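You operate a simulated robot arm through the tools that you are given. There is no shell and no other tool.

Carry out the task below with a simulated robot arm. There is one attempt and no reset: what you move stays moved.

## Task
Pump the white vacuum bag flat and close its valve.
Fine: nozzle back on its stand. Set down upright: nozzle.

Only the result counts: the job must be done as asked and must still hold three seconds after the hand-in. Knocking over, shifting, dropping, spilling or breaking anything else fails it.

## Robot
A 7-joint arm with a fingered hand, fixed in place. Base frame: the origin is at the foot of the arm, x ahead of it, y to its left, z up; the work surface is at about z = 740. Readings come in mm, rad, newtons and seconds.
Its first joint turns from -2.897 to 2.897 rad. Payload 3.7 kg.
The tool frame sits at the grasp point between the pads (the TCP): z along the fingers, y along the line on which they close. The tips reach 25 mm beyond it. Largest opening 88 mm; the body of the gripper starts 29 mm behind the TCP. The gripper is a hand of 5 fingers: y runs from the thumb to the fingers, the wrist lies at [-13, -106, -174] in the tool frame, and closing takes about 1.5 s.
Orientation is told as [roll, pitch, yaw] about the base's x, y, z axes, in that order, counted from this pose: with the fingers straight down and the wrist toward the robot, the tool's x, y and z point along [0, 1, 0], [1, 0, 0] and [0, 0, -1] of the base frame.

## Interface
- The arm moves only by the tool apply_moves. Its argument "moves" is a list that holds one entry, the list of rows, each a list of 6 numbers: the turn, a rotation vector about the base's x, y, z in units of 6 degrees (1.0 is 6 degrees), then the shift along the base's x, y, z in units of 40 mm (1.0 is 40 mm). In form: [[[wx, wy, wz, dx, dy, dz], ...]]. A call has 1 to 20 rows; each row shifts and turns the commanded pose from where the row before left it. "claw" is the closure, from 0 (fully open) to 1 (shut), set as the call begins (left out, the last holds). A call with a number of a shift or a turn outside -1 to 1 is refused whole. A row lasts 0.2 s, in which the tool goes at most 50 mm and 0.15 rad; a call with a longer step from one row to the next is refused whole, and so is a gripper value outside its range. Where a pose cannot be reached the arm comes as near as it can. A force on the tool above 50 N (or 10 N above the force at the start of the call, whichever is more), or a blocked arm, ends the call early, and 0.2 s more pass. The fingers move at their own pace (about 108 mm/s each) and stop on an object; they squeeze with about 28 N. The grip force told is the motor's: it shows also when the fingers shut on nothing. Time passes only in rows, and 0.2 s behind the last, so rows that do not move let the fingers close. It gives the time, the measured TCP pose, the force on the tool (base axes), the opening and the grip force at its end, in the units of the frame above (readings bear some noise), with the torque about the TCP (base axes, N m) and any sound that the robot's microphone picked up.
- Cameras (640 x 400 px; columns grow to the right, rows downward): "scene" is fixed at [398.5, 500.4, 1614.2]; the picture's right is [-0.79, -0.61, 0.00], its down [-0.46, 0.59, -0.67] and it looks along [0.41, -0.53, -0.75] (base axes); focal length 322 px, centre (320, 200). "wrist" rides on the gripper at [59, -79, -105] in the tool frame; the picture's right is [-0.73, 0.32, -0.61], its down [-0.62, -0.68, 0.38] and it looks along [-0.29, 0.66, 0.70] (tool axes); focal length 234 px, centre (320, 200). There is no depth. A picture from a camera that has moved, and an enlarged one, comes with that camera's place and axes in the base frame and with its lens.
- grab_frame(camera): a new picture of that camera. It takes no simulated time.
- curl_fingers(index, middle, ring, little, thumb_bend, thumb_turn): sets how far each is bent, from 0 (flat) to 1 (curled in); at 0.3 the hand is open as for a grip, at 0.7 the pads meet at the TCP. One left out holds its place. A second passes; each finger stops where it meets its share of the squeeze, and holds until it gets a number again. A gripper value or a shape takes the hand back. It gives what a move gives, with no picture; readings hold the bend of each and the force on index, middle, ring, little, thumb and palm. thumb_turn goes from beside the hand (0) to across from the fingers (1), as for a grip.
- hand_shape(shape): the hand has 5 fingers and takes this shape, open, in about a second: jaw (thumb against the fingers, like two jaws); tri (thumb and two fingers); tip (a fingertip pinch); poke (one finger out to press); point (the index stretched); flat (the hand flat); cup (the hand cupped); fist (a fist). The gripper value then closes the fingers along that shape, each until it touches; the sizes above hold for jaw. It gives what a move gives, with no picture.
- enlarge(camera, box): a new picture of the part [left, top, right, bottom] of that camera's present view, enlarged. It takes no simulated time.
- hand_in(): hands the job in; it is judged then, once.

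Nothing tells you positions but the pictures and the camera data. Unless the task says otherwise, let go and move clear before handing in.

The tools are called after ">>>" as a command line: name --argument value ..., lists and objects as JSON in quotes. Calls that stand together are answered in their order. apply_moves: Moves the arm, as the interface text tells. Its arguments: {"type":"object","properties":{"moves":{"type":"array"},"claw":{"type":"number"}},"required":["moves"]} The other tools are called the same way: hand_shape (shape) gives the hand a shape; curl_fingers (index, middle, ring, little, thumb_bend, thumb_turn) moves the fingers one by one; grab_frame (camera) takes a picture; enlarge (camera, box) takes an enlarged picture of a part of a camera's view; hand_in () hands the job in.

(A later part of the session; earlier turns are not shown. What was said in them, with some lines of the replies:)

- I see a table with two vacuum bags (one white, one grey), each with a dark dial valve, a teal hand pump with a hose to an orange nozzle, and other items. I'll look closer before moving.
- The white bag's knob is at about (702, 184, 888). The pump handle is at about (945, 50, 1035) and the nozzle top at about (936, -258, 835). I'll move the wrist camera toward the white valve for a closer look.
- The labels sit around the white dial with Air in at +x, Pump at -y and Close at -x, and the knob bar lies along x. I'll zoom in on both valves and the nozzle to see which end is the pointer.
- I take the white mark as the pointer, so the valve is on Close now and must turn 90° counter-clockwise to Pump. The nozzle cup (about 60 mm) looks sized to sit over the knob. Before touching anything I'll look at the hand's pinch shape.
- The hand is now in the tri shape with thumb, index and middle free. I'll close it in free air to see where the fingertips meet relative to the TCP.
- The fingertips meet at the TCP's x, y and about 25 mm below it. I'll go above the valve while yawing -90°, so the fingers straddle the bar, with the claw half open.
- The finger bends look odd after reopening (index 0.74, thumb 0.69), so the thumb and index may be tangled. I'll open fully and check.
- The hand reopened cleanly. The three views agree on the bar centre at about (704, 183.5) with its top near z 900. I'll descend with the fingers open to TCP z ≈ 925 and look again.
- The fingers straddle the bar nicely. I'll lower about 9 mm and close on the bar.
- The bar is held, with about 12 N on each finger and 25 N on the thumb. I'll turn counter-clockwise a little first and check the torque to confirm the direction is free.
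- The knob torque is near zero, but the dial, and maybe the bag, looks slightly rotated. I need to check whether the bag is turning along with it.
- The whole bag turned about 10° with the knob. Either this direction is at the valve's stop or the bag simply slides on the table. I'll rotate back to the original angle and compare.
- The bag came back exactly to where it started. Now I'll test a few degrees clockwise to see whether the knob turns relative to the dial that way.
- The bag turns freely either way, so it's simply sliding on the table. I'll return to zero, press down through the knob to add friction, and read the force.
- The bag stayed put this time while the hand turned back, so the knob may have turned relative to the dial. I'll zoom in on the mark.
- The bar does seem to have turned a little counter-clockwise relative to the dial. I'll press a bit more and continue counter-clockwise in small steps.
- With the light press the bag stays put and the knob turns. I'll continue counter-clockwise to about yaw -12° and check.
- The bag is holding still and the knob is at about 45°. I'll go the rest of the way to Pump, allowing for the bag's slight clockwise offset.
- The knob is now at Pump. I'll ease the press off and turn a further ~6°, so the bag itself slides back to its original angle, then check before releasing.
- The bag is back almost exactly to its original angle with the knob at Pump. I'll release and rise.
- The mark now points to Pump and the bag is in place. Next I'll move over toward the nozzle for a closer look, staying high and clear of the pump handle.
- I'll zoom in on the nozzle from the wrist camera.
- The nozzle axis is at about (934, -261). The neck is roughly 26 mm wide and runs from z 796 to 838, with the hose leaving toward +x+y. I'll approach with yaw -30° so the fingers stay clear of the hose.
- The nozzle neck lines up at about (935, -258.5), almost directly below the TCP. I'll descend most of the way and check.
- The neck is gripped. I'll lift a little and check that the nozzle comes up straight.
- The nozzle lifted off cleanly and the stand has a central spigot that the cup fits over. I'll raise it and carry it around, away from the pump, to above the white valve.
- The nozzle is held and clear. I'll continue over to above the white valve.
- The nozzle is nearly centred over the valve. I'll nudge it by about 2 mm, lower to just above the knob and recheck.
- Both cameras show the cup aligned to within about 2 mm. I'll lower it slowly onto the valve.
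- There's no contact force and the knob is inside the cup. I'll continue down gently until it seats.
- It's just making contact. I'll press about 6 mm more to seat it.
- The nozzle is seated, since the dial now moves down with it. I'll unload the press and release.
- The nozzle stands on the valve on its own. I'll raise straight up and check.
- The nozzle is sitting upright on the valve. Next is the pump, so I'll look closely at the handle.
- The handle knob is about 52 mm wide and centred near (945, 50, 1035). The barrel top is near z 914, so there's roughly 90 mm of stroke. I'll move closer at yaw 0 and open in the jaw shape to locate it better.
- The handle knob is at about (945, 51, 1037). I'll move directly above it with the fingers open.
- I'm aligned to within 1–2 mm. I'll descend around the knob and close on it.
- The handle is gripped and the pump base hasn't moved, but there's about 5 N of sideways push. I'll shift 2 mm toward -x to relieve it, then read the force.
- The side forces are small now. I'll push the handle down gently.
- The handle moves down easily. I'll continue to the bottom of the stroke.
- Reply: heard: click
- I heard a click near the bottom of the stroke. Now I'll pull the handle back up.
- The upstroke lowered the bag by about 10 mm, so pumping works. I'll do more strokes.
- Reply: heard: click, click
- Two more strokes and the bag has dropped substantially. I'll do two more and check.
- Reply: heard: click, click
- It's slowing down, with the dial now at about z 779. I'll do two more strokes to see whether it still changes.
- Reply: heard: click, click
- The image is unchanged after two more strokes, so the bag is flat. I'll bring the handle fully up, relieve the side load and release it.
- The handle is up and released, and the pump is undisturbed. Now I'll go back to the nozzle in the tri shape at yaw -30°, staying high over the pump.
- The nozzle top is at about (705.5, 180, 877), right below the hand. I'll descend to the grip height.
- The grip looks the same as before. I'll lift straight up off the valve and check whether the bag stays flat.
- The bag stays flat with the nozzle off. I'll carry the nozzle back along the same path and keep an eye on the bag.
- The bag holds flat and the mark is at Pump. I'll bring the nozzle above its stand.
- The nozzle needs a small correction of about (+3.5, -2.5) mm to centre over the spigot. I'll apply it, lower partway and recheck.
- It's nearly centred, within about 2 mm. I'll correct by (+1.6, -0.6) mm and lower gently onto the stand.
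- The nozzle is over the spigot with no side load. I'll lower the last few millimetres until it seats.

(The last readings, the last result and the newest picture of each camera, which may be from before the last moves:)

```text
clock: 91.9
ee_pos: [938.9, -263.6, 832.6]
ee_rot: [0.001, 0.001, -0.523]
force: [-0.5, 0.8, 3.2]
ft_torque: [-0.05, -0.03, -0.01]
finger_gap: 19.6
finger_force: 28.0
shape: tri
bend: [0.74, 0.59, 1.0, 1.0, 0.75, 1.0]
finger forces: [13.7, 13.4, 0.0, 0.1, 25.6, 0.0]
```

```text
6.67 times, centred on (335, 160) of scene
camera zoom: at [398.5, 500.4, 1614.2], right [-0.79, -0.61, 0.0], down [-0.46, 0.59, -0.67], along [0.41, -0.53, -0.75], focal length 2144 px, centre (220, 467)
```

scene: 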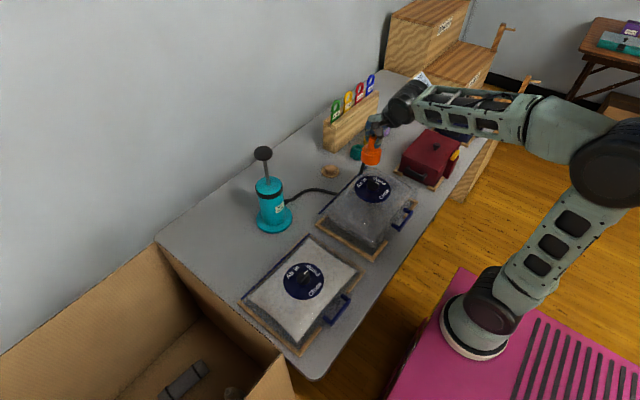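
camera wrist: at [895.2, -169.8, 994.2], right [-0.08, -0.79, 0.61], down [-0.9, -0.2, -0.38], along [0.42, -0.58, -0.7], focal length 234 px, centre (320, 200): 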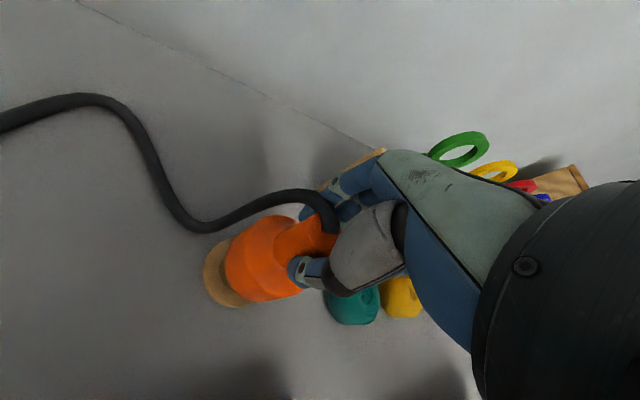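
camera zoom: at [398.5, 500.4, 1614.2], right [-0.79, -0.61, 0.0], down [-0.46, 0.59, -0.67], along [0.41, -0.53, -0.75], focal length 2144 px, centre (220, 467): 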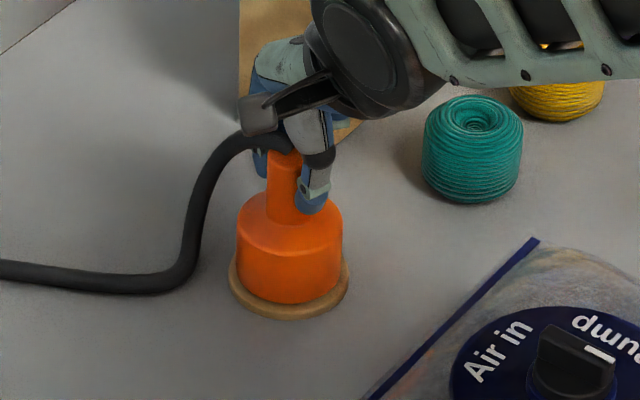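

It's seated, with about 4 N of contact. I'll release and rise straight up.

>>> apply_moves --moves '[[[0, 0, 0, 0, 0, 0.015], [0, 0, 0, 0, 0, 0], [0, 0, 0, 0, 0, 0], [0, 0, 0, 0, 0, 0], [0, 0, 0, 0, 0, 0], [0, 0, 0, 0, 0, 0], [0, 0, 0, 0, 0, 0]]]' --claw 0

>>> enlarge --camera "scene" --box '[310, 130, 360, 190]'

>>> apply_moves --moves '[[[0, 0, 0, 0, 0, 0.3], [0, 0, 0, 0, 0, 0.6], [0, 0, 0, 0, 0, 0.9], [0, 0, 0, 0, 0, 0.9], [0, 0, 0, 0, 0, 0.9], [0, 0, 0, 0, 0, 0]]]'

>>> enlarge --camera "scene" --box '[310, 130, 360, 190]'

>>> grab_frame --camera "scene"

```text
clock: 93.5
ee_pos: [939.5, -263.1, 832.4]
ee_rot: [-0.001, 0.0, -0.523]
force: [0.0, -0.4, 0.2]
ft_torque: [-0.01, -0.02, 0.02]
finger_gap: 87.4
finger_force: 0.1
shape: tri
bend: [0.3, 0.3, 0.99, 0.99, 0.3, 0.98]
finger forces: [0.0, 0.0, 0.0, 0.0, 0.0, 0.1]
```

```text
6.67 times, centred on (335, 160) of scene
camera zoom: at [398.5, 500.4, 1614.2], right [-0.79, -0.61, 0.0], down [-0.46, 0.59, -0.67], along [0.41, -0.53, -0.75], focal length 2144 px, centre (220, 467)
```

zoom: 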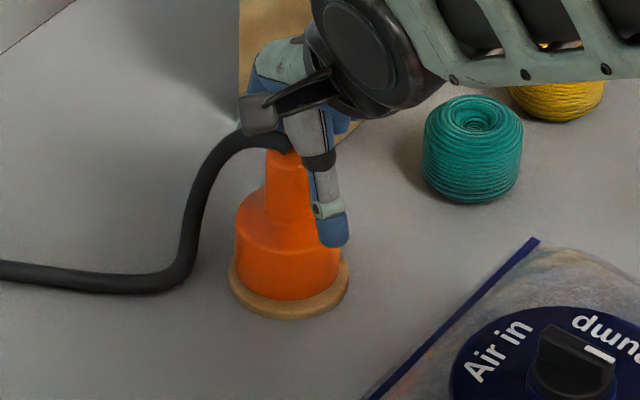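

```text
clock: 94.9
ee_pos: [939.3, -262.6, 978.8]
ee_rot: [-0.001, 0.0, -0.524]
force: [0.3, 0.3, 0.4]
ft_torque: [-0.03, 0.02, -0.02]
finger_gap: 87.6
finger_force: 0.1
shape: tri
bend: [0.3, 0.3, 0.99, 0.99, 0.3, 0.98]
finger forces: [0.0, 0.0, 0.0, 0.0, 0.0, 0.0]
```

```text
6.67 times, centred on (335, 160) of scene
camera zoom: at [398.5, 500.4, 1614.2], right [-0.79, -0.61, 0.0], down [-0.46, 0.59, -0.67], along [0.41, -0.53, -0.75], focal length 2144 px, centre (220, 467)
```

zoom: 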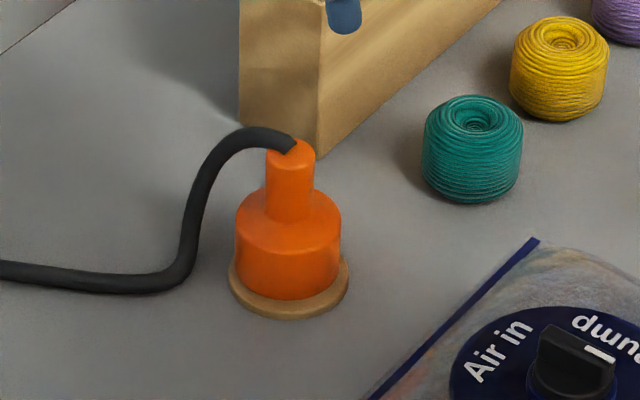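

```text
taken
```

scene: 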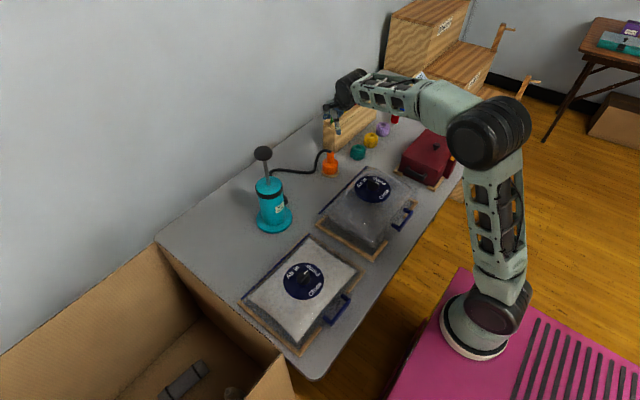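

The nozzle is upright on its stand. Now I'll return to the valve at yaw 0 to turn it from Pump back to Close.

>>> apply_moves --moves '[[[0, 0, 0, 0, 0, 0.8], [0, 0, 0, -0.2, 0, 0.9], [0, 0, 0, -0.8, 0.2, 0.6], [0, 0, 0, -0.9, 0.2, 0], [0, 0, 0, -0.9, 0.2, 0], [0, 0, 0, -0.9, 0.2, 0], [0, 0, 0, -0.8, 0.3, 0], [0, 0, 1, -0.14, 0.95, 0], [0, 0, 1, -0.14, 0.95, 0], [0, 0, 1, -0.14, 0.95, 0], [0, 0, 1, -0.14, 0.95, 0], [0, 0, 1, -0.14, 0.95, 0], [0, 0, 0, -0.14, 0.95, 0], [0, 0, 0, -0.14, 0.95, 0], [0, 0, 0, -0.14, 0.95, 0], [0, 0, 0, -0.14, 0.95, -0.3], [0, 0, 0, -0.14, 0.95, -0.3], [0, 0, 0, 0, 0.53, -0.5], [0, 0, 0, 0, 0, 0]]]'

>>> grab_frame --camera "scene"

>>> grab_frame --camera "wrist"

>>> enlarge --camera "scene" --box '[270, 240, 340, 310]'

```text
clock: 98.9
ee_pos: [701.7, 182.7, 1025.6]
ee_rot: [0.001, 0.0, 0.002]
force: [-0.1, 0.3, 0.3]
ft_torque: [0.0, 0.04, 0.0]
finger_gap: 87.2
finger_force: 0.0
shape: tri
bend: [0.3, 0.3, 0.99, 0.99, 0.3, 0.98]
finger forces: [0.0, 0.0, 0.0, 0.1, 0.1, 0.0]
```

```text
taken
```

scene: 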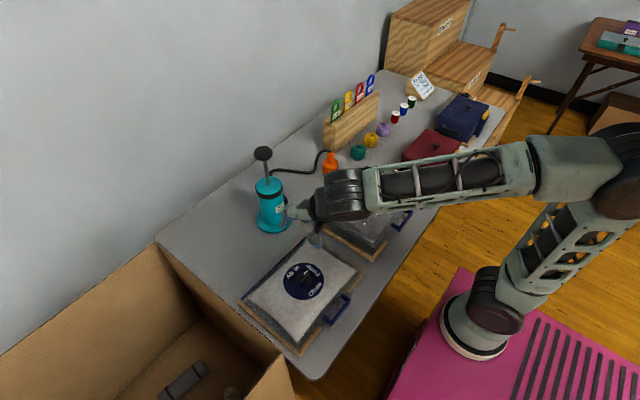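

```text
taken
camera wrist: at [624.1, 240.6, 1129.6], right [0.32, -0.73, 0.61], down [-0.68, -0.62, -0.38], along [0.66, -0.29, -0.7], focal length 234 px, centre (320, 200)
```

wrist: 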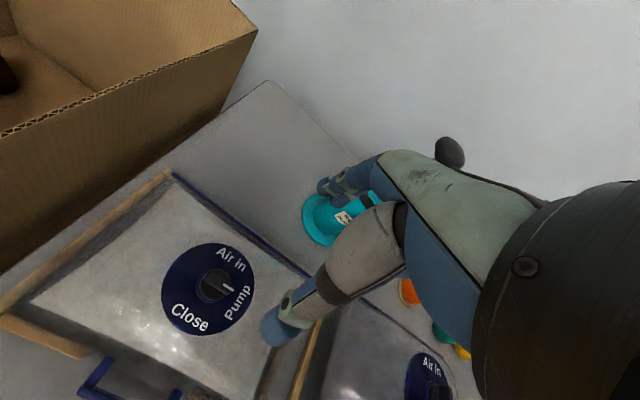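

```text
5.71 times, centred on (305, 275) of scene
camera zoom: at [398.5, 500.4, 1614.2], right [-0.79, -0.61, 0.0], down [-0.46, 0.59, -0.67], along [0.41, -0.53, -0.75], focal length 1838 px, centre (406, -229)
```

zoom: 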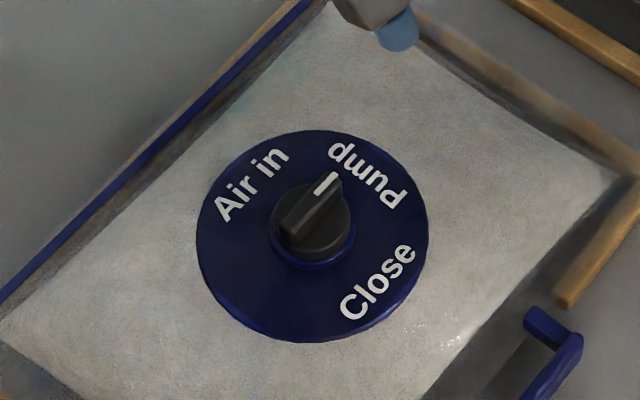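

The knob is at about (703, 182.5) with its bar along y, and the bag is still flat. I'll descend with the fingers open and straddle the bar along x.

>>> apply_moves --moves '[[[0, 0, 0, 0.03, 0, -0.9], [0, 0, 0, 0, 0, -0.9], [0, 0, 0, 0, 0, -0.9], [0, 0, 0, 0, 0, -0.9], [0, 0, 0, 0, 0, -0.8], [0, 0, 0, 0, 0, 0]]]'

>>> enlarge --camera "scene" --box '[260, 220, 350, 310]'

>>> grab_frame --camera "wrist"

```text
clock: 100.3
ee_pos: [704.9, 182.6, 848.0]
ee_rot: [0.001, 0.001, 0.0]
force: [0.2, -0.7, -0.2]
ft_torque: [0.01, -0.02, 0.0]
finger_gap: 87.6
finger_force: 0.0
shape: tri
bend: [0.3, 0.3, 0.99, 0.99, 0.3, 0.98]
finger forces: [0.0, 0.0, 0.1, 0.0, 0.1, 0.0]
```

```text
4.44 times, centred on (305, 265) of scene
camera zoom: at [398.5, 500.4, 1614.2], right [-0.79, -0.61, 0.0], down [-0.46, 0.59, -0.67], along [0.41, -0.53, -0.75], focal length 1430 px, centre (387, -89)
```

zoom: 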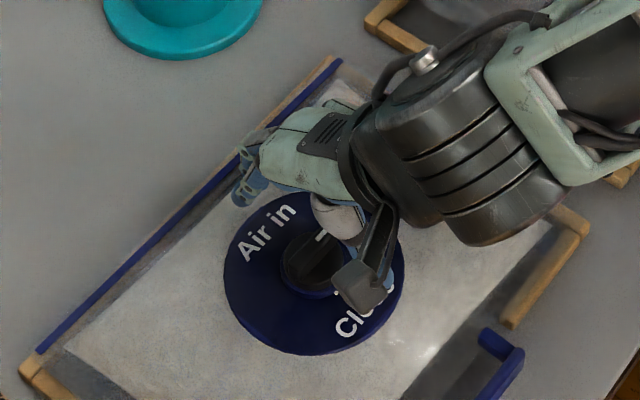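

```text
taken
camera wrist: at [625.5, 240.6, 953.0], right [0.32, -0.73, 0.61], down [-0.68, -0.62, -0.38], along [0.66, -0.29, -0.7], focal length 234 px, centre (320, 200)
```

wrist: 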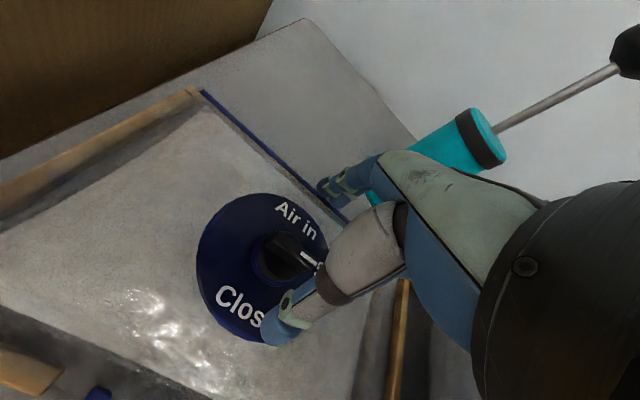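

>>> apply_moves --moves '[[[0, 0, 0, -0.03, 0, -0.3], [0, 0, 0, 0, 0, -0.25], [0, 0, 0, 0, 0, 0]]]'

>>> apply_moves --moves '[[[0, 0, 0, 0, 0, 0], [0, 0, 0, 0, 0, 0], [0, 0, 0, 0, 0, 0], [0, 0, 0, 0, 0, 0], [0, 0, 0, 0, 0, 0], [0, 0, 0, 0, 0, 0], [0, 0, 0, 0, 0, 0], [0, 0, 0, 0, 0, 0]]]' --claw 1

>>> enlarge --camera "scene" --box '[220, 220, 380, 360]'

>>> enlarge --camera "wrist" --box '[170, 150, 390, 370]'

```text
clock: 101.1
ee_pos: [703.5, 181.9, 826.9]
ee_rot: [0.001, -0.001, -0.001]
force: [0.2, 0.4, 0.1]
ft_torque: [0.0, 0.02, -0.01]
finger_gap: 87.7
finger_force: 0.0
shape: tri
bend: [0.3, 0.3, 0.99, 0.99, 0.3, 0.98]
finger forces: [0.0, 0.0, 0.1, 0.1, 0.0, 0.0]
```

```text
clock: 102.9
ee_pos: [703.2, 182.1, 825.5]
ee_rot: [0.003, 0.0, -0.001]
force: [0.9, 0.7, -0.1]
ft_torque: [0.0, -0.03, 0.04]
finger_gap: 5.7
finger_force: 27.8
shape: tri
bend: [0.72, 0.65, 1.0, 1.0, 0.72, 1.0]
finger forces: [12.5, 12.3, 0.0, 0.0, 24.9, 0.0]
```

```text
2.86 times, centred on (300, 290) of scene
camera zoom: at [398.5, 500.4, 1614.2], right [-0.79, -0.61, 0.0], down [-0.46, 0.59, -0.67], along [0.41, -0.53, -0.75], focal length 919 px, centre (377, -57)
```

zoom: 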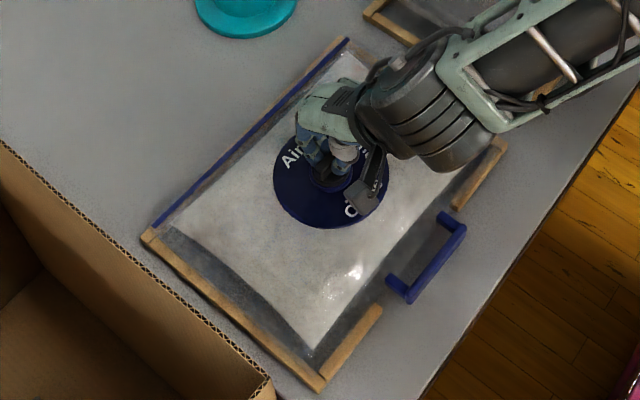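

```text
1.82 times, centred on (280, 260) of wrist
camera zoom: at [624.6, 240.3, 931.2], right [0.32, -0.73, 0.61], down [-0.68, -0.62, -0.38], along [0.66, -0.29, -0.7], focal length 426 px, centre (393, 91)
```

zoom: 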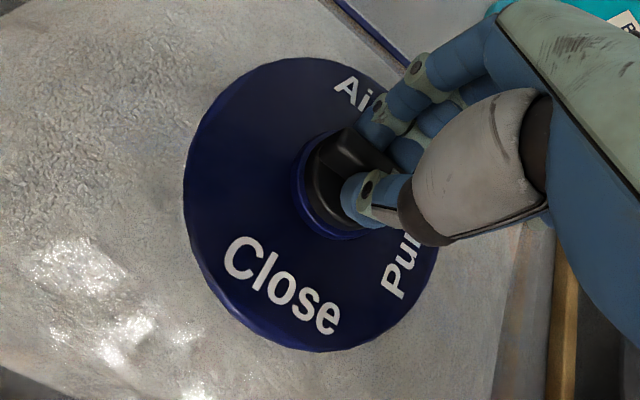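

The bar is gripped. I'll press down slightly to hold the bag and read the force.

>>> apply_moves --moves '[[[0, 0, 0, 0, 0, -0.1], [0, 0, 0, 0, 0, -0.1], [0, 0, 0, 0, 0, 0]]]'

```text
clock: 103.8
ee_pos: [703.7, 183.5, 822.8]
ee_rot: [0.003, -0.01, 0.0]
force: [-5.3, -3.5, 24.1]
ft_torque: [-0.04, 0.15, 0.0]
finger_gap: 7.5
finger_force: 27.9
shape: tri
bend: [0.73, 0.72, 1.0, 1.0, 0.73, 1.0]
finger forces: [14.2, 14.3, 0.0, 0.0, 36.2, 0.1]
stopped in row 3: the force on the tool passed its limit at 51 N (the readings are from after the stop); the commanded pose is now the measured one
```

The flat bag is stiff and the force spiked, so I'll back off 1 mm to leave a modest press.

>>> apply_moves --moves '[[[0, 0, 0, 0, 0, 0.025], [0, 0, 0, 0, 0, 0]]]'

>>> enlarge --camera "scene" --box '[220, 220, 380, 360]'

```text
clock: 104.5
ee_pos: [702.3, 182.9, 822.9]
ee_rot: [0.005, -0.006, -0.001]
force: [0.6, -2.6, 23.3]
ft_torque: [-0.05, -0.03, -0.03]
finger_gap: 7.6
finger_force: 28.3
shape: tri
bend: [0.73, 0.65, 1.0, 1.0, 0.73, 1.0]
finger forces: [15.9, 16.3, 0.0, 0.0, 33.1, 0.0]
```

```text
2.86 times, centred on (300, 290) of scene
camera zoom: at [398.5, 500.4, 1614.2], right [-0.79, -0.61, 0.0], down [-0.46, 0.59, -0.67], along [0.41, -0.53, -0.75], focal length 919 px, centre (377, -57)
```

zoom: 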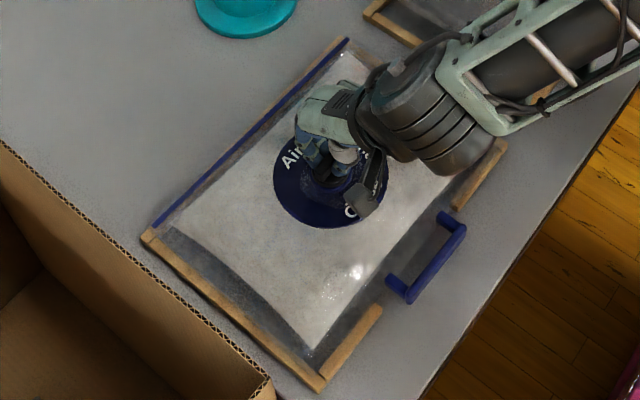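

>>> apply_moves --moves '[[[0, 0, 0, 0, 0, 0.03], [0, 0, 0, 0, 0, 0]]]'

>>> apply_moves --moves '[[[0, 0, -0.5, 0, 0, 0], [0, 0, -0.5, 0, 0, 0], [0, 0, -0.5, 0, 0, 0], [0, 0, -0.5, 0, 0, 0]]]'

>>> enlarge --camera "scene" --box '[220, 220, 380, 360]'

>>> enlarge --camera "wrist" --box '[170, 150, 390, 370]'

```text
clock: 105.0
ee_pos: [704.5, 182.4, 823.3]
ee_rot: [0.002, -0.005, 0.0]
force: [2.8, -1.1, 18.6]
ft_torque: [-0.01, -0.08, 0.01]
finger_gap: 7.7
finger_force: 27.5
shape: tri
bend: [0.73, 0.65, 1.0, 1.0, 0.73, 1.0]
finger forces: [15.8, 16.1, 0.0, 0.0, 29.2, 0.0]
```

```text
clock: 106.0
ee_pos: [704.6, 183.2, 823.8]
ee_rot: [0.003, -0.007, -0.209]
force: [-2.4, -0.8, 16.7]
ft_torque: [-0.01, 0.06, 0.02]
finger_gap: 7.6
finger_force: 28.6
shape: tri
bend: [0.73, 0.65, 1.0, 1.0, 0.73, 1.0]
finger forces: [13.4, 14.9, 0.0, 0.0, 30.6, 0.0]
```

```text
2.86 times, centred on (300, 290) of scene
camera zoom: at [398.5, 500.4, 1614.2], right [-0.79, -0.61, 0.0], down [-0.46, 0.59, -0.67], along [0.41, -0.53, -0.75], focal length 919 px, centre (377, -57)
```

zoom: 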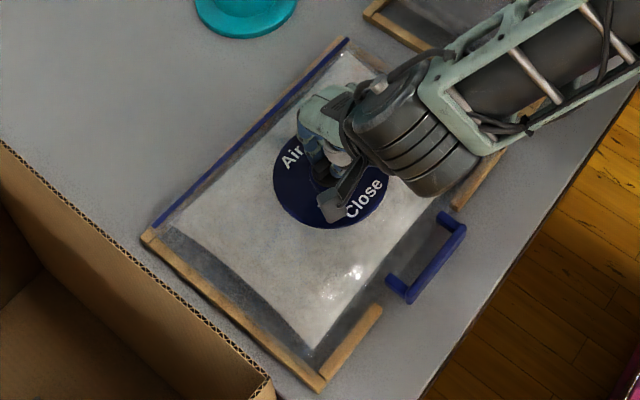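

```text
1.82 times, centred on (280, 260) of wrist
camera zoom: at [638.6, 256.2, 928.1], right [0.16, -0.78, 0.61], down [-0.79, -0.47, -0.39], along [0.59, -0.42, -0.69], focal length 426 px, centre (393, 91)
```

zoom: 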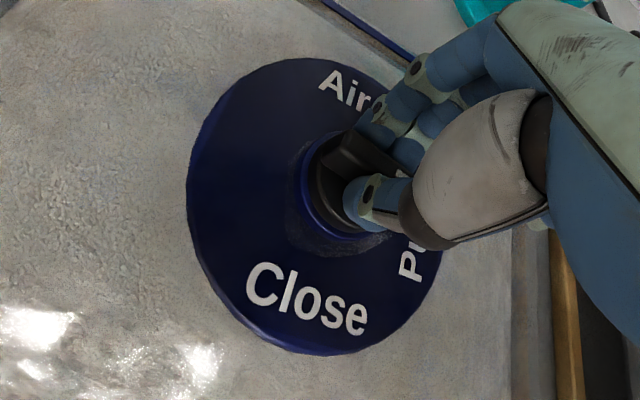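

The knob turns clockwise relative to a stationary dial. I'll continue toward Close.

>>> apply_moves --moves '[[[0, 0, -0.75, 0, 0, 0], [0, 0, -0.75, 0, 0, 0], [0, 0, -0.75, 0, 0, 0], [0, 0, -0.75, 0, 0, 0], [0, 0, -0.75, 0, 0, 0], [0, 0, -0.75, 0, 0, 0], [0, 0, -0.75, 0, 0, 0], [0, 0, -0.75, 0, 0, 0]]]'

>>> grab_frame --camera "scene"

>>> enlarge --camera "wrist" --box '[170, 150, 390, 370]'

```text
clock: 107.8
ee_pos: [703.6, 182.2, 822.6]
ee_rot: [0.001, -0.005, -0.838]
force: [-1.3, 3.8, 15.0]
ft_torque: [0.08, 0.07, -0.03]
finger_gap: 7.7
finger_force: 27.6
shape: tri
bend: [0.73, 0.65, 1.0, 1.0, 0.73, 1.0]
finger forces: [13.2, 14.1, 0.0, 0.1, 31.0, 0.0]
```

```text
taken
```

scene: 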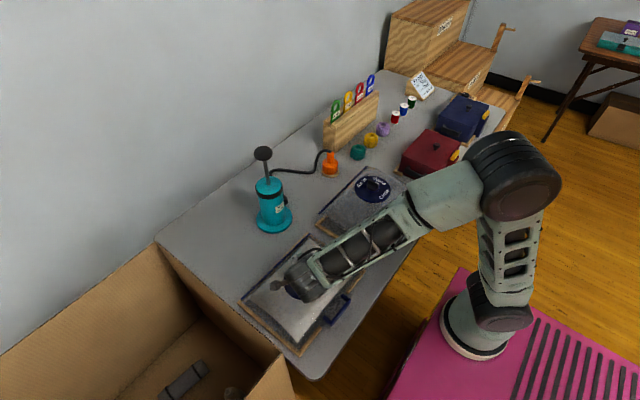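

```text
1.82 times, centred on (280, 260) of wrist
camera zoom: at [694.4, 280.6, 928.2], right [-0.33, -0.72, 0.61], down [-0.92, 0.09, -0.39], along [0.23, -0.68, -0.69], focal length 426 px, centre (393, 91)
```

zoom: 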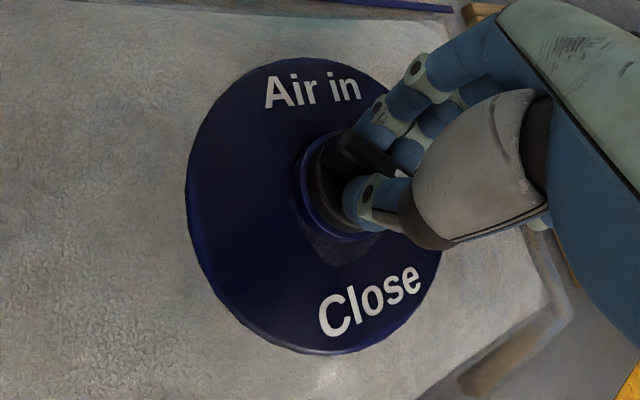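

>>> apply_moves --moves '[[[0, 0, -0.78, 0, 0, 0], [0, 0, -0.78, 0, 0, 0], [0, 0, -0.78, 0, 0, 0], [0, 0, -0.78, 0, 0, 0], [0, 0, -0.78, 0, 0, 0], [0, 0, -0.78, 0, 0, 0], [0, 0, -0.78, 0, 0, 0], [0, 0, -0.78, 0, 0, 0], [0, 0, -0.78, 0, 0, 0]]]'

>>> grab_frame --camera "scene"

>>> enlarge --camera "scene" --box '[220, 220, 380, 360]'

>>> enlarge --camera "wrist" --box '[170, 150, 390, 370]'

```text
clock: 109.8
ee_pos: [704.4, 181.8, 822.4]
ee_rot: [0.003, -0.005, -1.574]
force: [1.9, 7.2, 17.6]
ft_torque: [0.16, -0.06, 0.05]
finger_gap: 7.6
finger_force: 28.0
shape: tri
bend: [0.73, 0.72, 1.0, 1.0, 0.73, 1.0]
finger forces: [12.9, 13.3, 0.0, 0.0, 34.0, 0.1]
```

```text
taken
```

scene: 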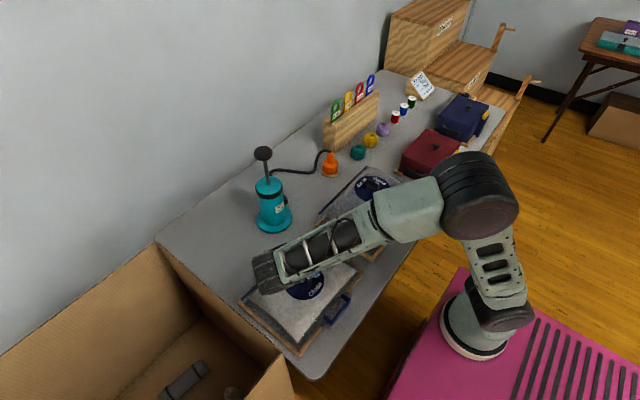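

```text
2.86 times, centred on (300, 290) of scene
camera zoom: at [398.5, 500.4, 1614.2], right [-0.79, -0.61, 0.0], down [-0.46, 0.59, -0.67], along [0.41, -0.53, -0.75], focal length 919 px, centre (377, -57)
```

zoom: 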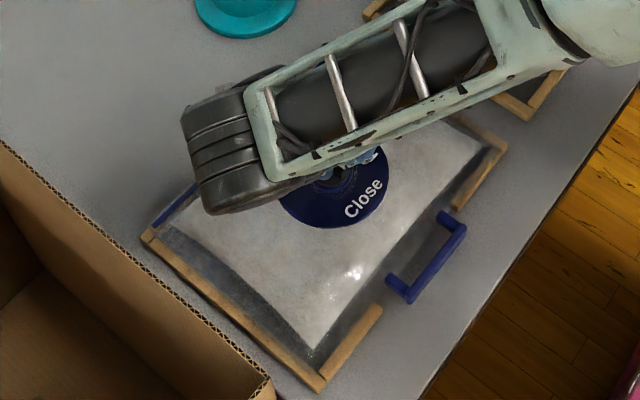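

```text
1.82 times, centred on (280, 260) of wrist
camera zoom: at [763.0, 261.8, 927.9], right [-0.73, -0.32, 0.61], down [-0.62, 0.68, -0.39], along [-0.29, -0.66, -0.69], focal length 426 px, centre (393, 91)
```

zoom: 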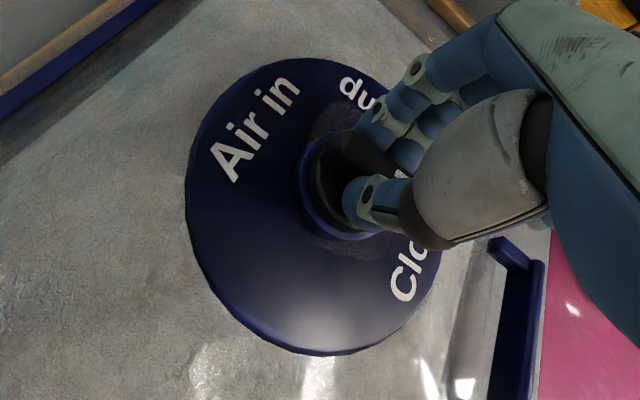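

The bag hasn't moved and the knob should now be at Close. I'll ease the pressure, release and rise.

>>> apply_moves --moves '[[[0, 0, 0, 0, 0, 0.06], [0, 0, 0, 0, 0, 0]]]'

>>> apply_moves --moves '[[[0, 0, 0, 0, 0, 0], [0, 0, 0, 0, 0, 0], [0, 0, 0, 0, 0, 0], [0, 0, 0, 0, 0, 0], [0, 0, 0, 0, 0, 0], [0, 0, 0, 0, 0, 0]]]' --claw 0

>>> apply_moves --moves '[[[0, 0, 0, 0, 0, 0.4], [0, 0, 0, 0, 0, 0.7], [0, 0, 0, 0, 0, 0.9], [0, 0, 0, 0, 0, 0.9], [0, 0, 0, 0, 0, 0.9], [0, 0, 0, 0, 0, 0.9], [0, 0, 0, 0, 0, 0]]]'

>>> enlarge --camera "scene" --box '[260, 230, 350, 310]'

>>> grab_frame --camera "wrist"

```text
clock: 110.5
ee_pos: [704.2, 182.0, 824.4]
ee_rot: [0.001, -0.006, -1.574]
force: [-0.6, 1.6, 0.5]
ft_torque: [0.04, 0.02, 0.03]
finger_gap: 7.3
finger_force: 28.0
shape: tri
bend: [0.73, 0.65, 1.0, 1.0, 0.73, 1.0]
finger forces: [13.4, 13.1, 0.0, 0.0, 27.8, 0.0]
```

```text
clock: 111.8
ee_pos: [704.0, 183.3, 824.4]
ee_rot: [0.001, -0.006, -1.573]
force: [-0.8, -0.4, 0.0]
ft_torque: [-0.02, -0.04, -0.01]
finger_gap: 87.6
finger_force: 0.0
shape: tri
bend: [0.3, 0.3, 0.99, 0.99, 0.3, 0.98]
finger forces: [0.0, 0.0, 0.0, 0.1, 0.1, 0.1]
```

```text
clock: 113.5
ee_pos: [703.7, 182.9, 1013.5]
ee_rot: [0.002, -0.005, -1.571]
force: [-0.2, 0.3, 0.2]
ft_torque: [-0.02, -0.01, 0.0]
finger_gap: 87.7
finger_force: 0.0
shape: tri
bend: [0.3, 0.3, 0.99, 0.99, 0.3, 0.98]
finger forces: [0.1, 0.0, 0.1, 0.0, 0.0, 0.0]
```

```text
5.00 times, centred on (305, 270) of scene
camera zoom: at [398.5, 500.4, 1614.2], right [-0.79, -0.61, 0.0], down [-0.46, 0.59, -0.67], along [0.41, -0.53, -0.75], focal length 1608 px, centre (395, -150)
```

zoom: 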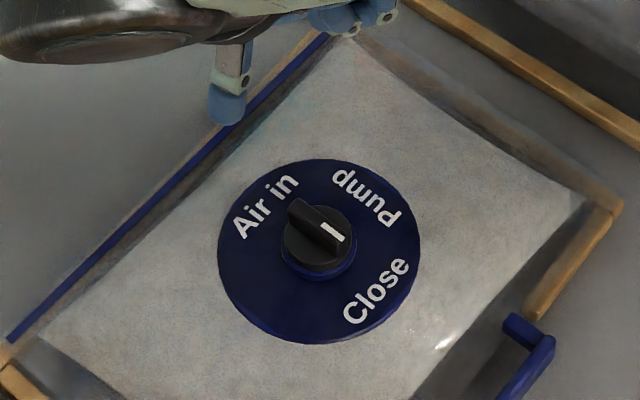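

```text
taken
camera wrist: at [762.6, 261.0, 1117.9], right [-0.73, -0.32, 0.61], down [-0.62, 0.68, -0.39], along [-0.29, -0.66, -0.69], focal length 234 px, centre (320, 200)
```

wrist: 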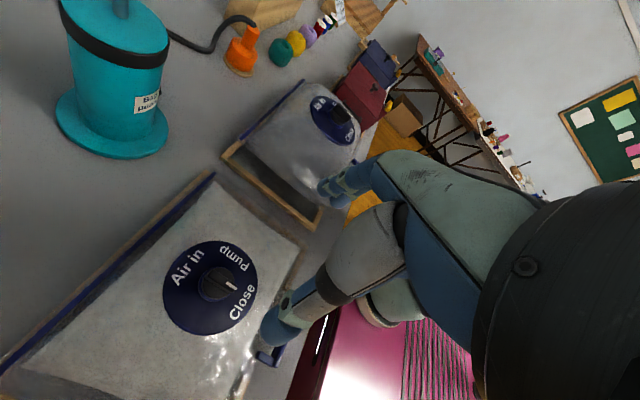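

The mark points to Close and the bag is flat. I'll zoom in to verify the alignment precisely.

>>> enlarge --camera "scene" --box '[288, 256, 322, 284]'

>>> enlarge --camera "wrist" --box '[150, 220, 270, 350]'

>>> enlarge --camera "scene" --box '[220, 210, 380, 360]'

```text
14.29 times, centred on (305, 270) of scene
camera zoom: at [398.5, 500.4, 1614.2], right [-0.79, -0.61, 0.0], down [-0.46, 0.59, -0.67], along [0.41, -0.53, -0.75], focal length 4595 px, centre (534, -800)
```

zoom: 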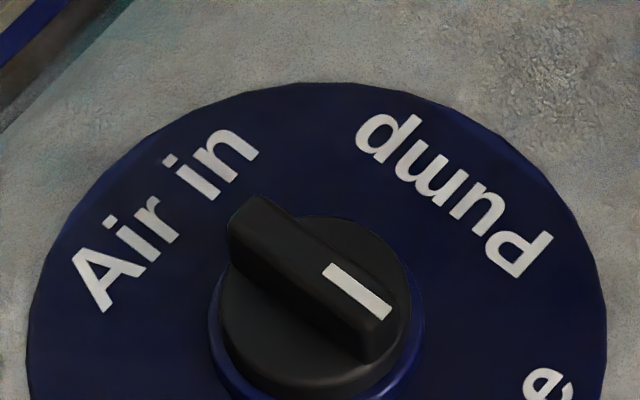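

```text
3.08 times, centred on (210, 285) of wrist
camera zoom: at [762.6, 261.0, 1117.9], right [-0.73, -0.32, 0.61], down [-0.62, 0.68, -0.39], along [-0.29, -0.66, -0.69], focal length 720 px, centre (658, -62)
```

zoom: 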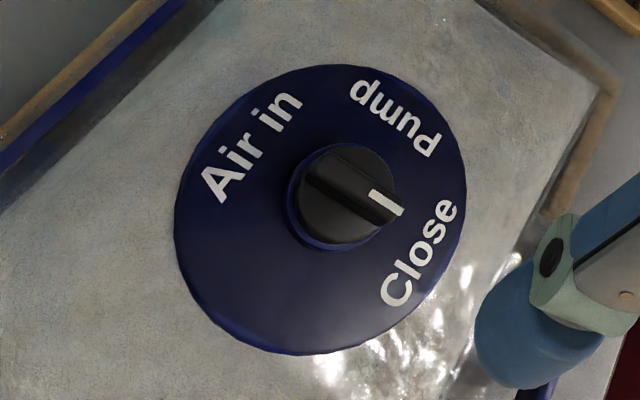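

```text
2.67 times, centred on (300, 285) of scene
camera zoom: at [398.5, 500.4, 1614.2], right [-0.79, -0.61, 0.0], down [-0.46, 0.59, -0.67], along [0.41, -0.53, -0.75], focal length 858 px, centre (373, -27)
```

zoom: 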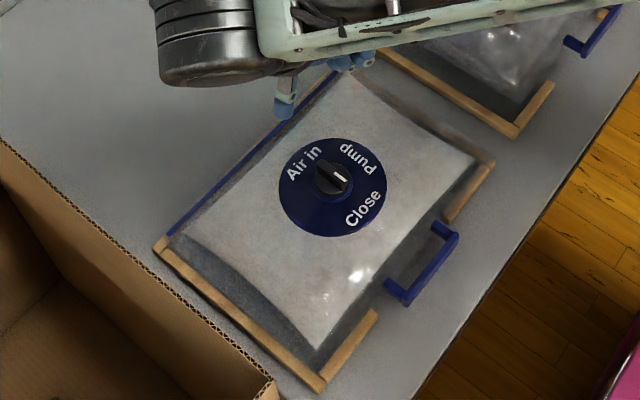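

>>> enlarge --camera "wrist" --box '[185, 245, 245, 310]'

>>> enlarge --camera "scene" --box '[278, 250, 332, 294]'

```text
6.15 times, centred on (215, 278) of wrist
camera zoom: at [762.6, 261.0, 1117.9], right [-0.73, -0.32, 0.61], down [-0.62, 0.68, -0.39], along [-0.29, -0.66, -0.69], focal length 1441 px, centre (966, -277)
```

zoom: 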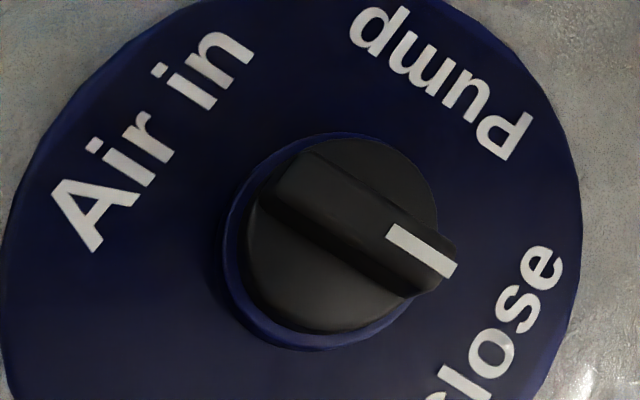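

```text
9.09 times, centred on (305, 272) of scene
camera zoom: at [398.5, 500.4, 1614.2], right [-0.79, -0.61, 0.0], down [-0.46, 0.59, -0.67], along [0.41, -0.53, -0.75], focal length 2924 px, centre (456, -454)
```

zoom: 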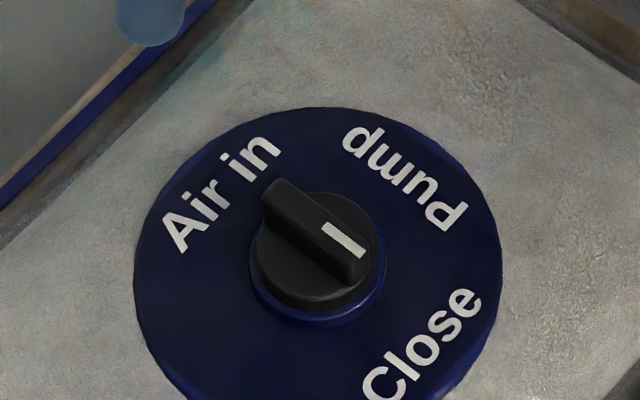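

Both cameras agree the mark is within about 2° of Close and the bag is flat. I'll move the hand clear and check the whole scene.

>>> apply_moves --moves '[[[0, 0, 0, 0, 0, 0.9], [0, 0, 0, 0, 0, 0.9], [0, 0, 0, 0, 0, 0.9], [0, 0, 1, 0, -0.2, 0.3], [0, 0, 1, -0.1, -0.3, 0.3], [0, 0, 1, -0.2, -0.3, 0.3], [0, 0, 1, -0.2, -0.4, 0.2], [0, 0, 1, -0.2, -0.4, 0.2], [0, 0, 1, -0.3, -0.4, 0.2], [0, 0, 1, -0.3, -0.4, 0.2], [0, 0, 1, -0.3, -0.4, 0], [0, 0, 1, -0.3, -0.4, 0], [0, 0, 1, -0.3, -0.4, 0], [0, 0, 1, -0.3, -0.4, 0], [0, 0, 1, -0.3, -0.4, 0], [0, 0, 1, -0.3, -0.4, 0], [0, 0, 1, -0.3, -0.4, 0], [0, 0, 1, -0.3, -0.4, 0], [0, 0, 0, 0, 0, 0]]]'

>>> grab_frame --camera "scene"

>>> enlarge --camera "scene" --box '[220, 210, 380, 360]'

>>> enlarge --camera "scene" --box '[230, 130, 430, 260]'

>>> grab_frame --camera "wrist"

```text
clock: 117.5
ee_pos: [555.4, -42.2, 1188.7]
ee_rot: [0.003, -0.005, -0.002]
force: [-0.7, 0.3, 0.0]
ft_torque: [0.06, -0.02, 0.0]
finger_gap: 87.6
finger_force: 0.1
shape: tri
bend: [0.3, 0.3, 0.99, 0.99, 0.3, 0.98]
finger forces: [0.0, 0.0, 0.0, 0.2, 0.1, 0.0]
```

```text
taken
```

scene: 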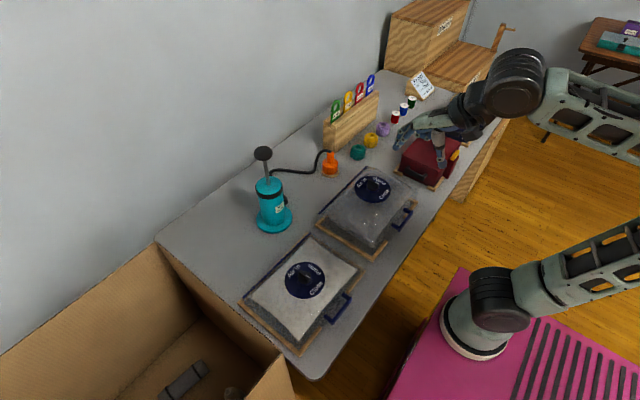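

```text
2.67 times, centred on (300, 285) of scene
camera zoom: at [398.5, 500.4, 1614.2], right [-0.79, -0.61, 0.0], down [-0.46, 0.59, -0.67], along [0.41, -0.53, -0.75], focal length 858 px, centre (373, -27)
```

zoom: 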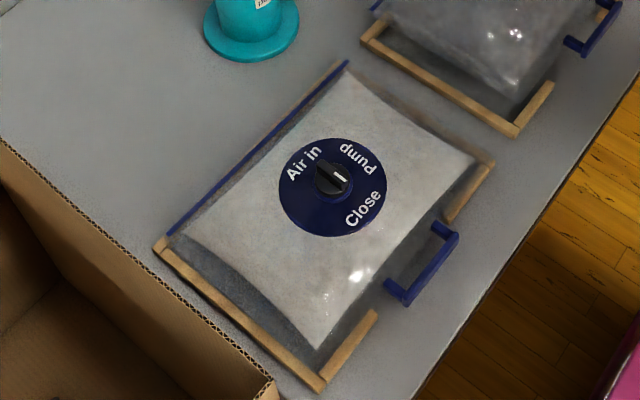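

```text
3.08 times, centred on (330, 195) of scene
camera zoom: at [398.5, 500.4, 1614.2], right [-0.79, -0.61, 0.0], down [-0.46, 0.59, -0.67], along [0.41, -0.53, -0.75], focal length 990 px, centre (289, 215)
```

zoom: 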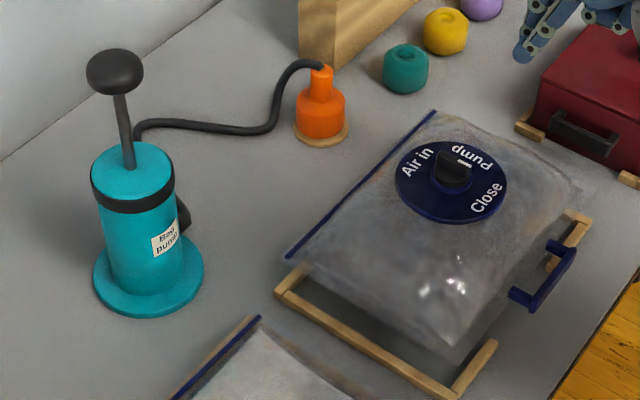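

```text
taken
camera wrist: at [476.8, 17.0, 1293.5], right [0.32, -0.73, 0.61], down [-0.68, -0.62, -0.39], along [0.66, -0.29, -0.69], focal length 234 px, centre (320, 200)
```

wrist: 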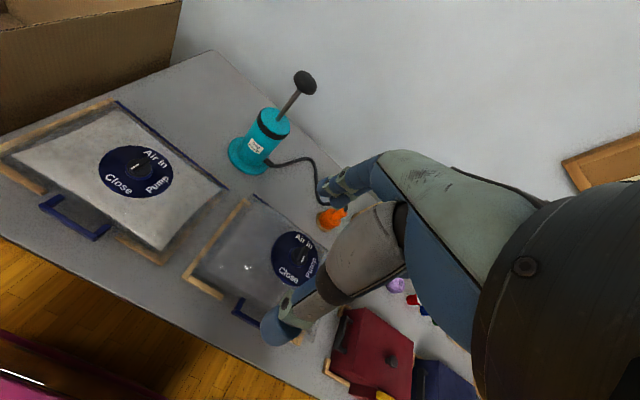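

Everything else looks unchanged. I'll compare the bag in exactly the same view as right after pumping, to make sure it isn't slowly refilling.

>>> enlarge --camera "scene" --box '[220, 220, 380, 360]'

>>> enlarge --camera "scene" --box '[230, 220, 370, 350]'

```text
2.86 times, centred on (300, 290) of scene
camera zoom: at [398.5, 500.4, 1614.2], right [-0.79, -0.61, 0.0], down [-0.46, 0.59, -0.67], along [0.41, -0.53, -0.75], focal length 919 px, centre (377, -57)
```

zoom: 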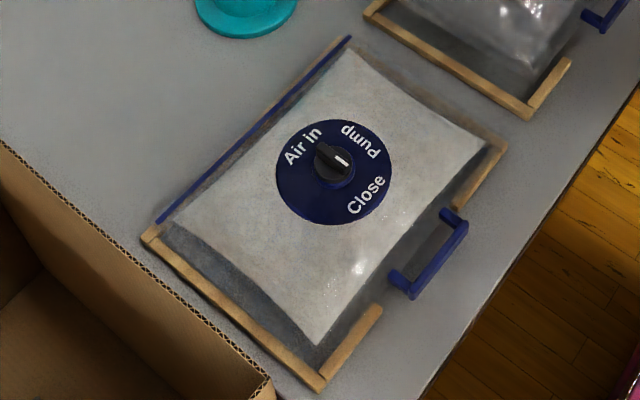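

```text
3.08 times, centred on (300, 285) of scene
camera zoom: at [398.5, 500.4, 1614.2], right [-0.79, -0.61, 0.0], down [-0.46, 0.59, -0.67], along [0.41, -0.53, -0.75], focal length 990 px, centre (382, -62)
```

zoom: 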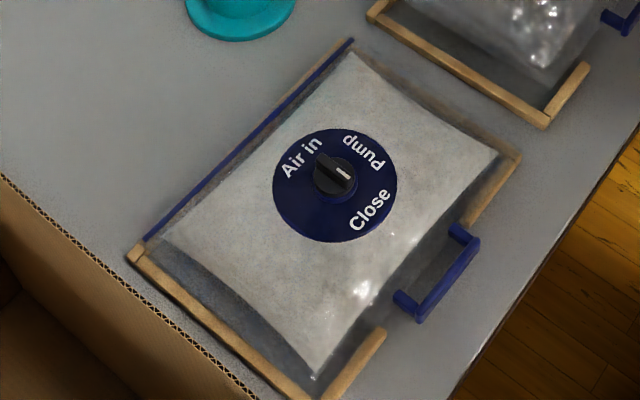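

I can't see any refilling: the dial and the bag's handle moved together by only a few millimetres. The bag is flat with the mark on Close. The nozzle stands upright on its stand, the other objects look undisturbed, and the hand is clear. I'm handing in.

>>> hand_in

```text
The job is handed in.
```

I pumped the white bag flat, turned its valve to Close, and put the nozzle back upright on its stand. The job is handed in, but I got no verdict back.

- **Bag:** it stopped dropping after about five pump strokes, and two more made no visible difference. It showed no sign of refilling afterwards.
- **Valve:** the pointer is within about 2° of the Close label, measured from both cameras.
- **Bag position:** while I was turning the valve, the white bag slid a few millimetres and turned slightly on the table. It is still inside its wooden frame, in nearly its original orientation.
- **Pump and other items:** the pump handle is up again and the pump base did not move. The grey bag and the other items on the table look unchanged.
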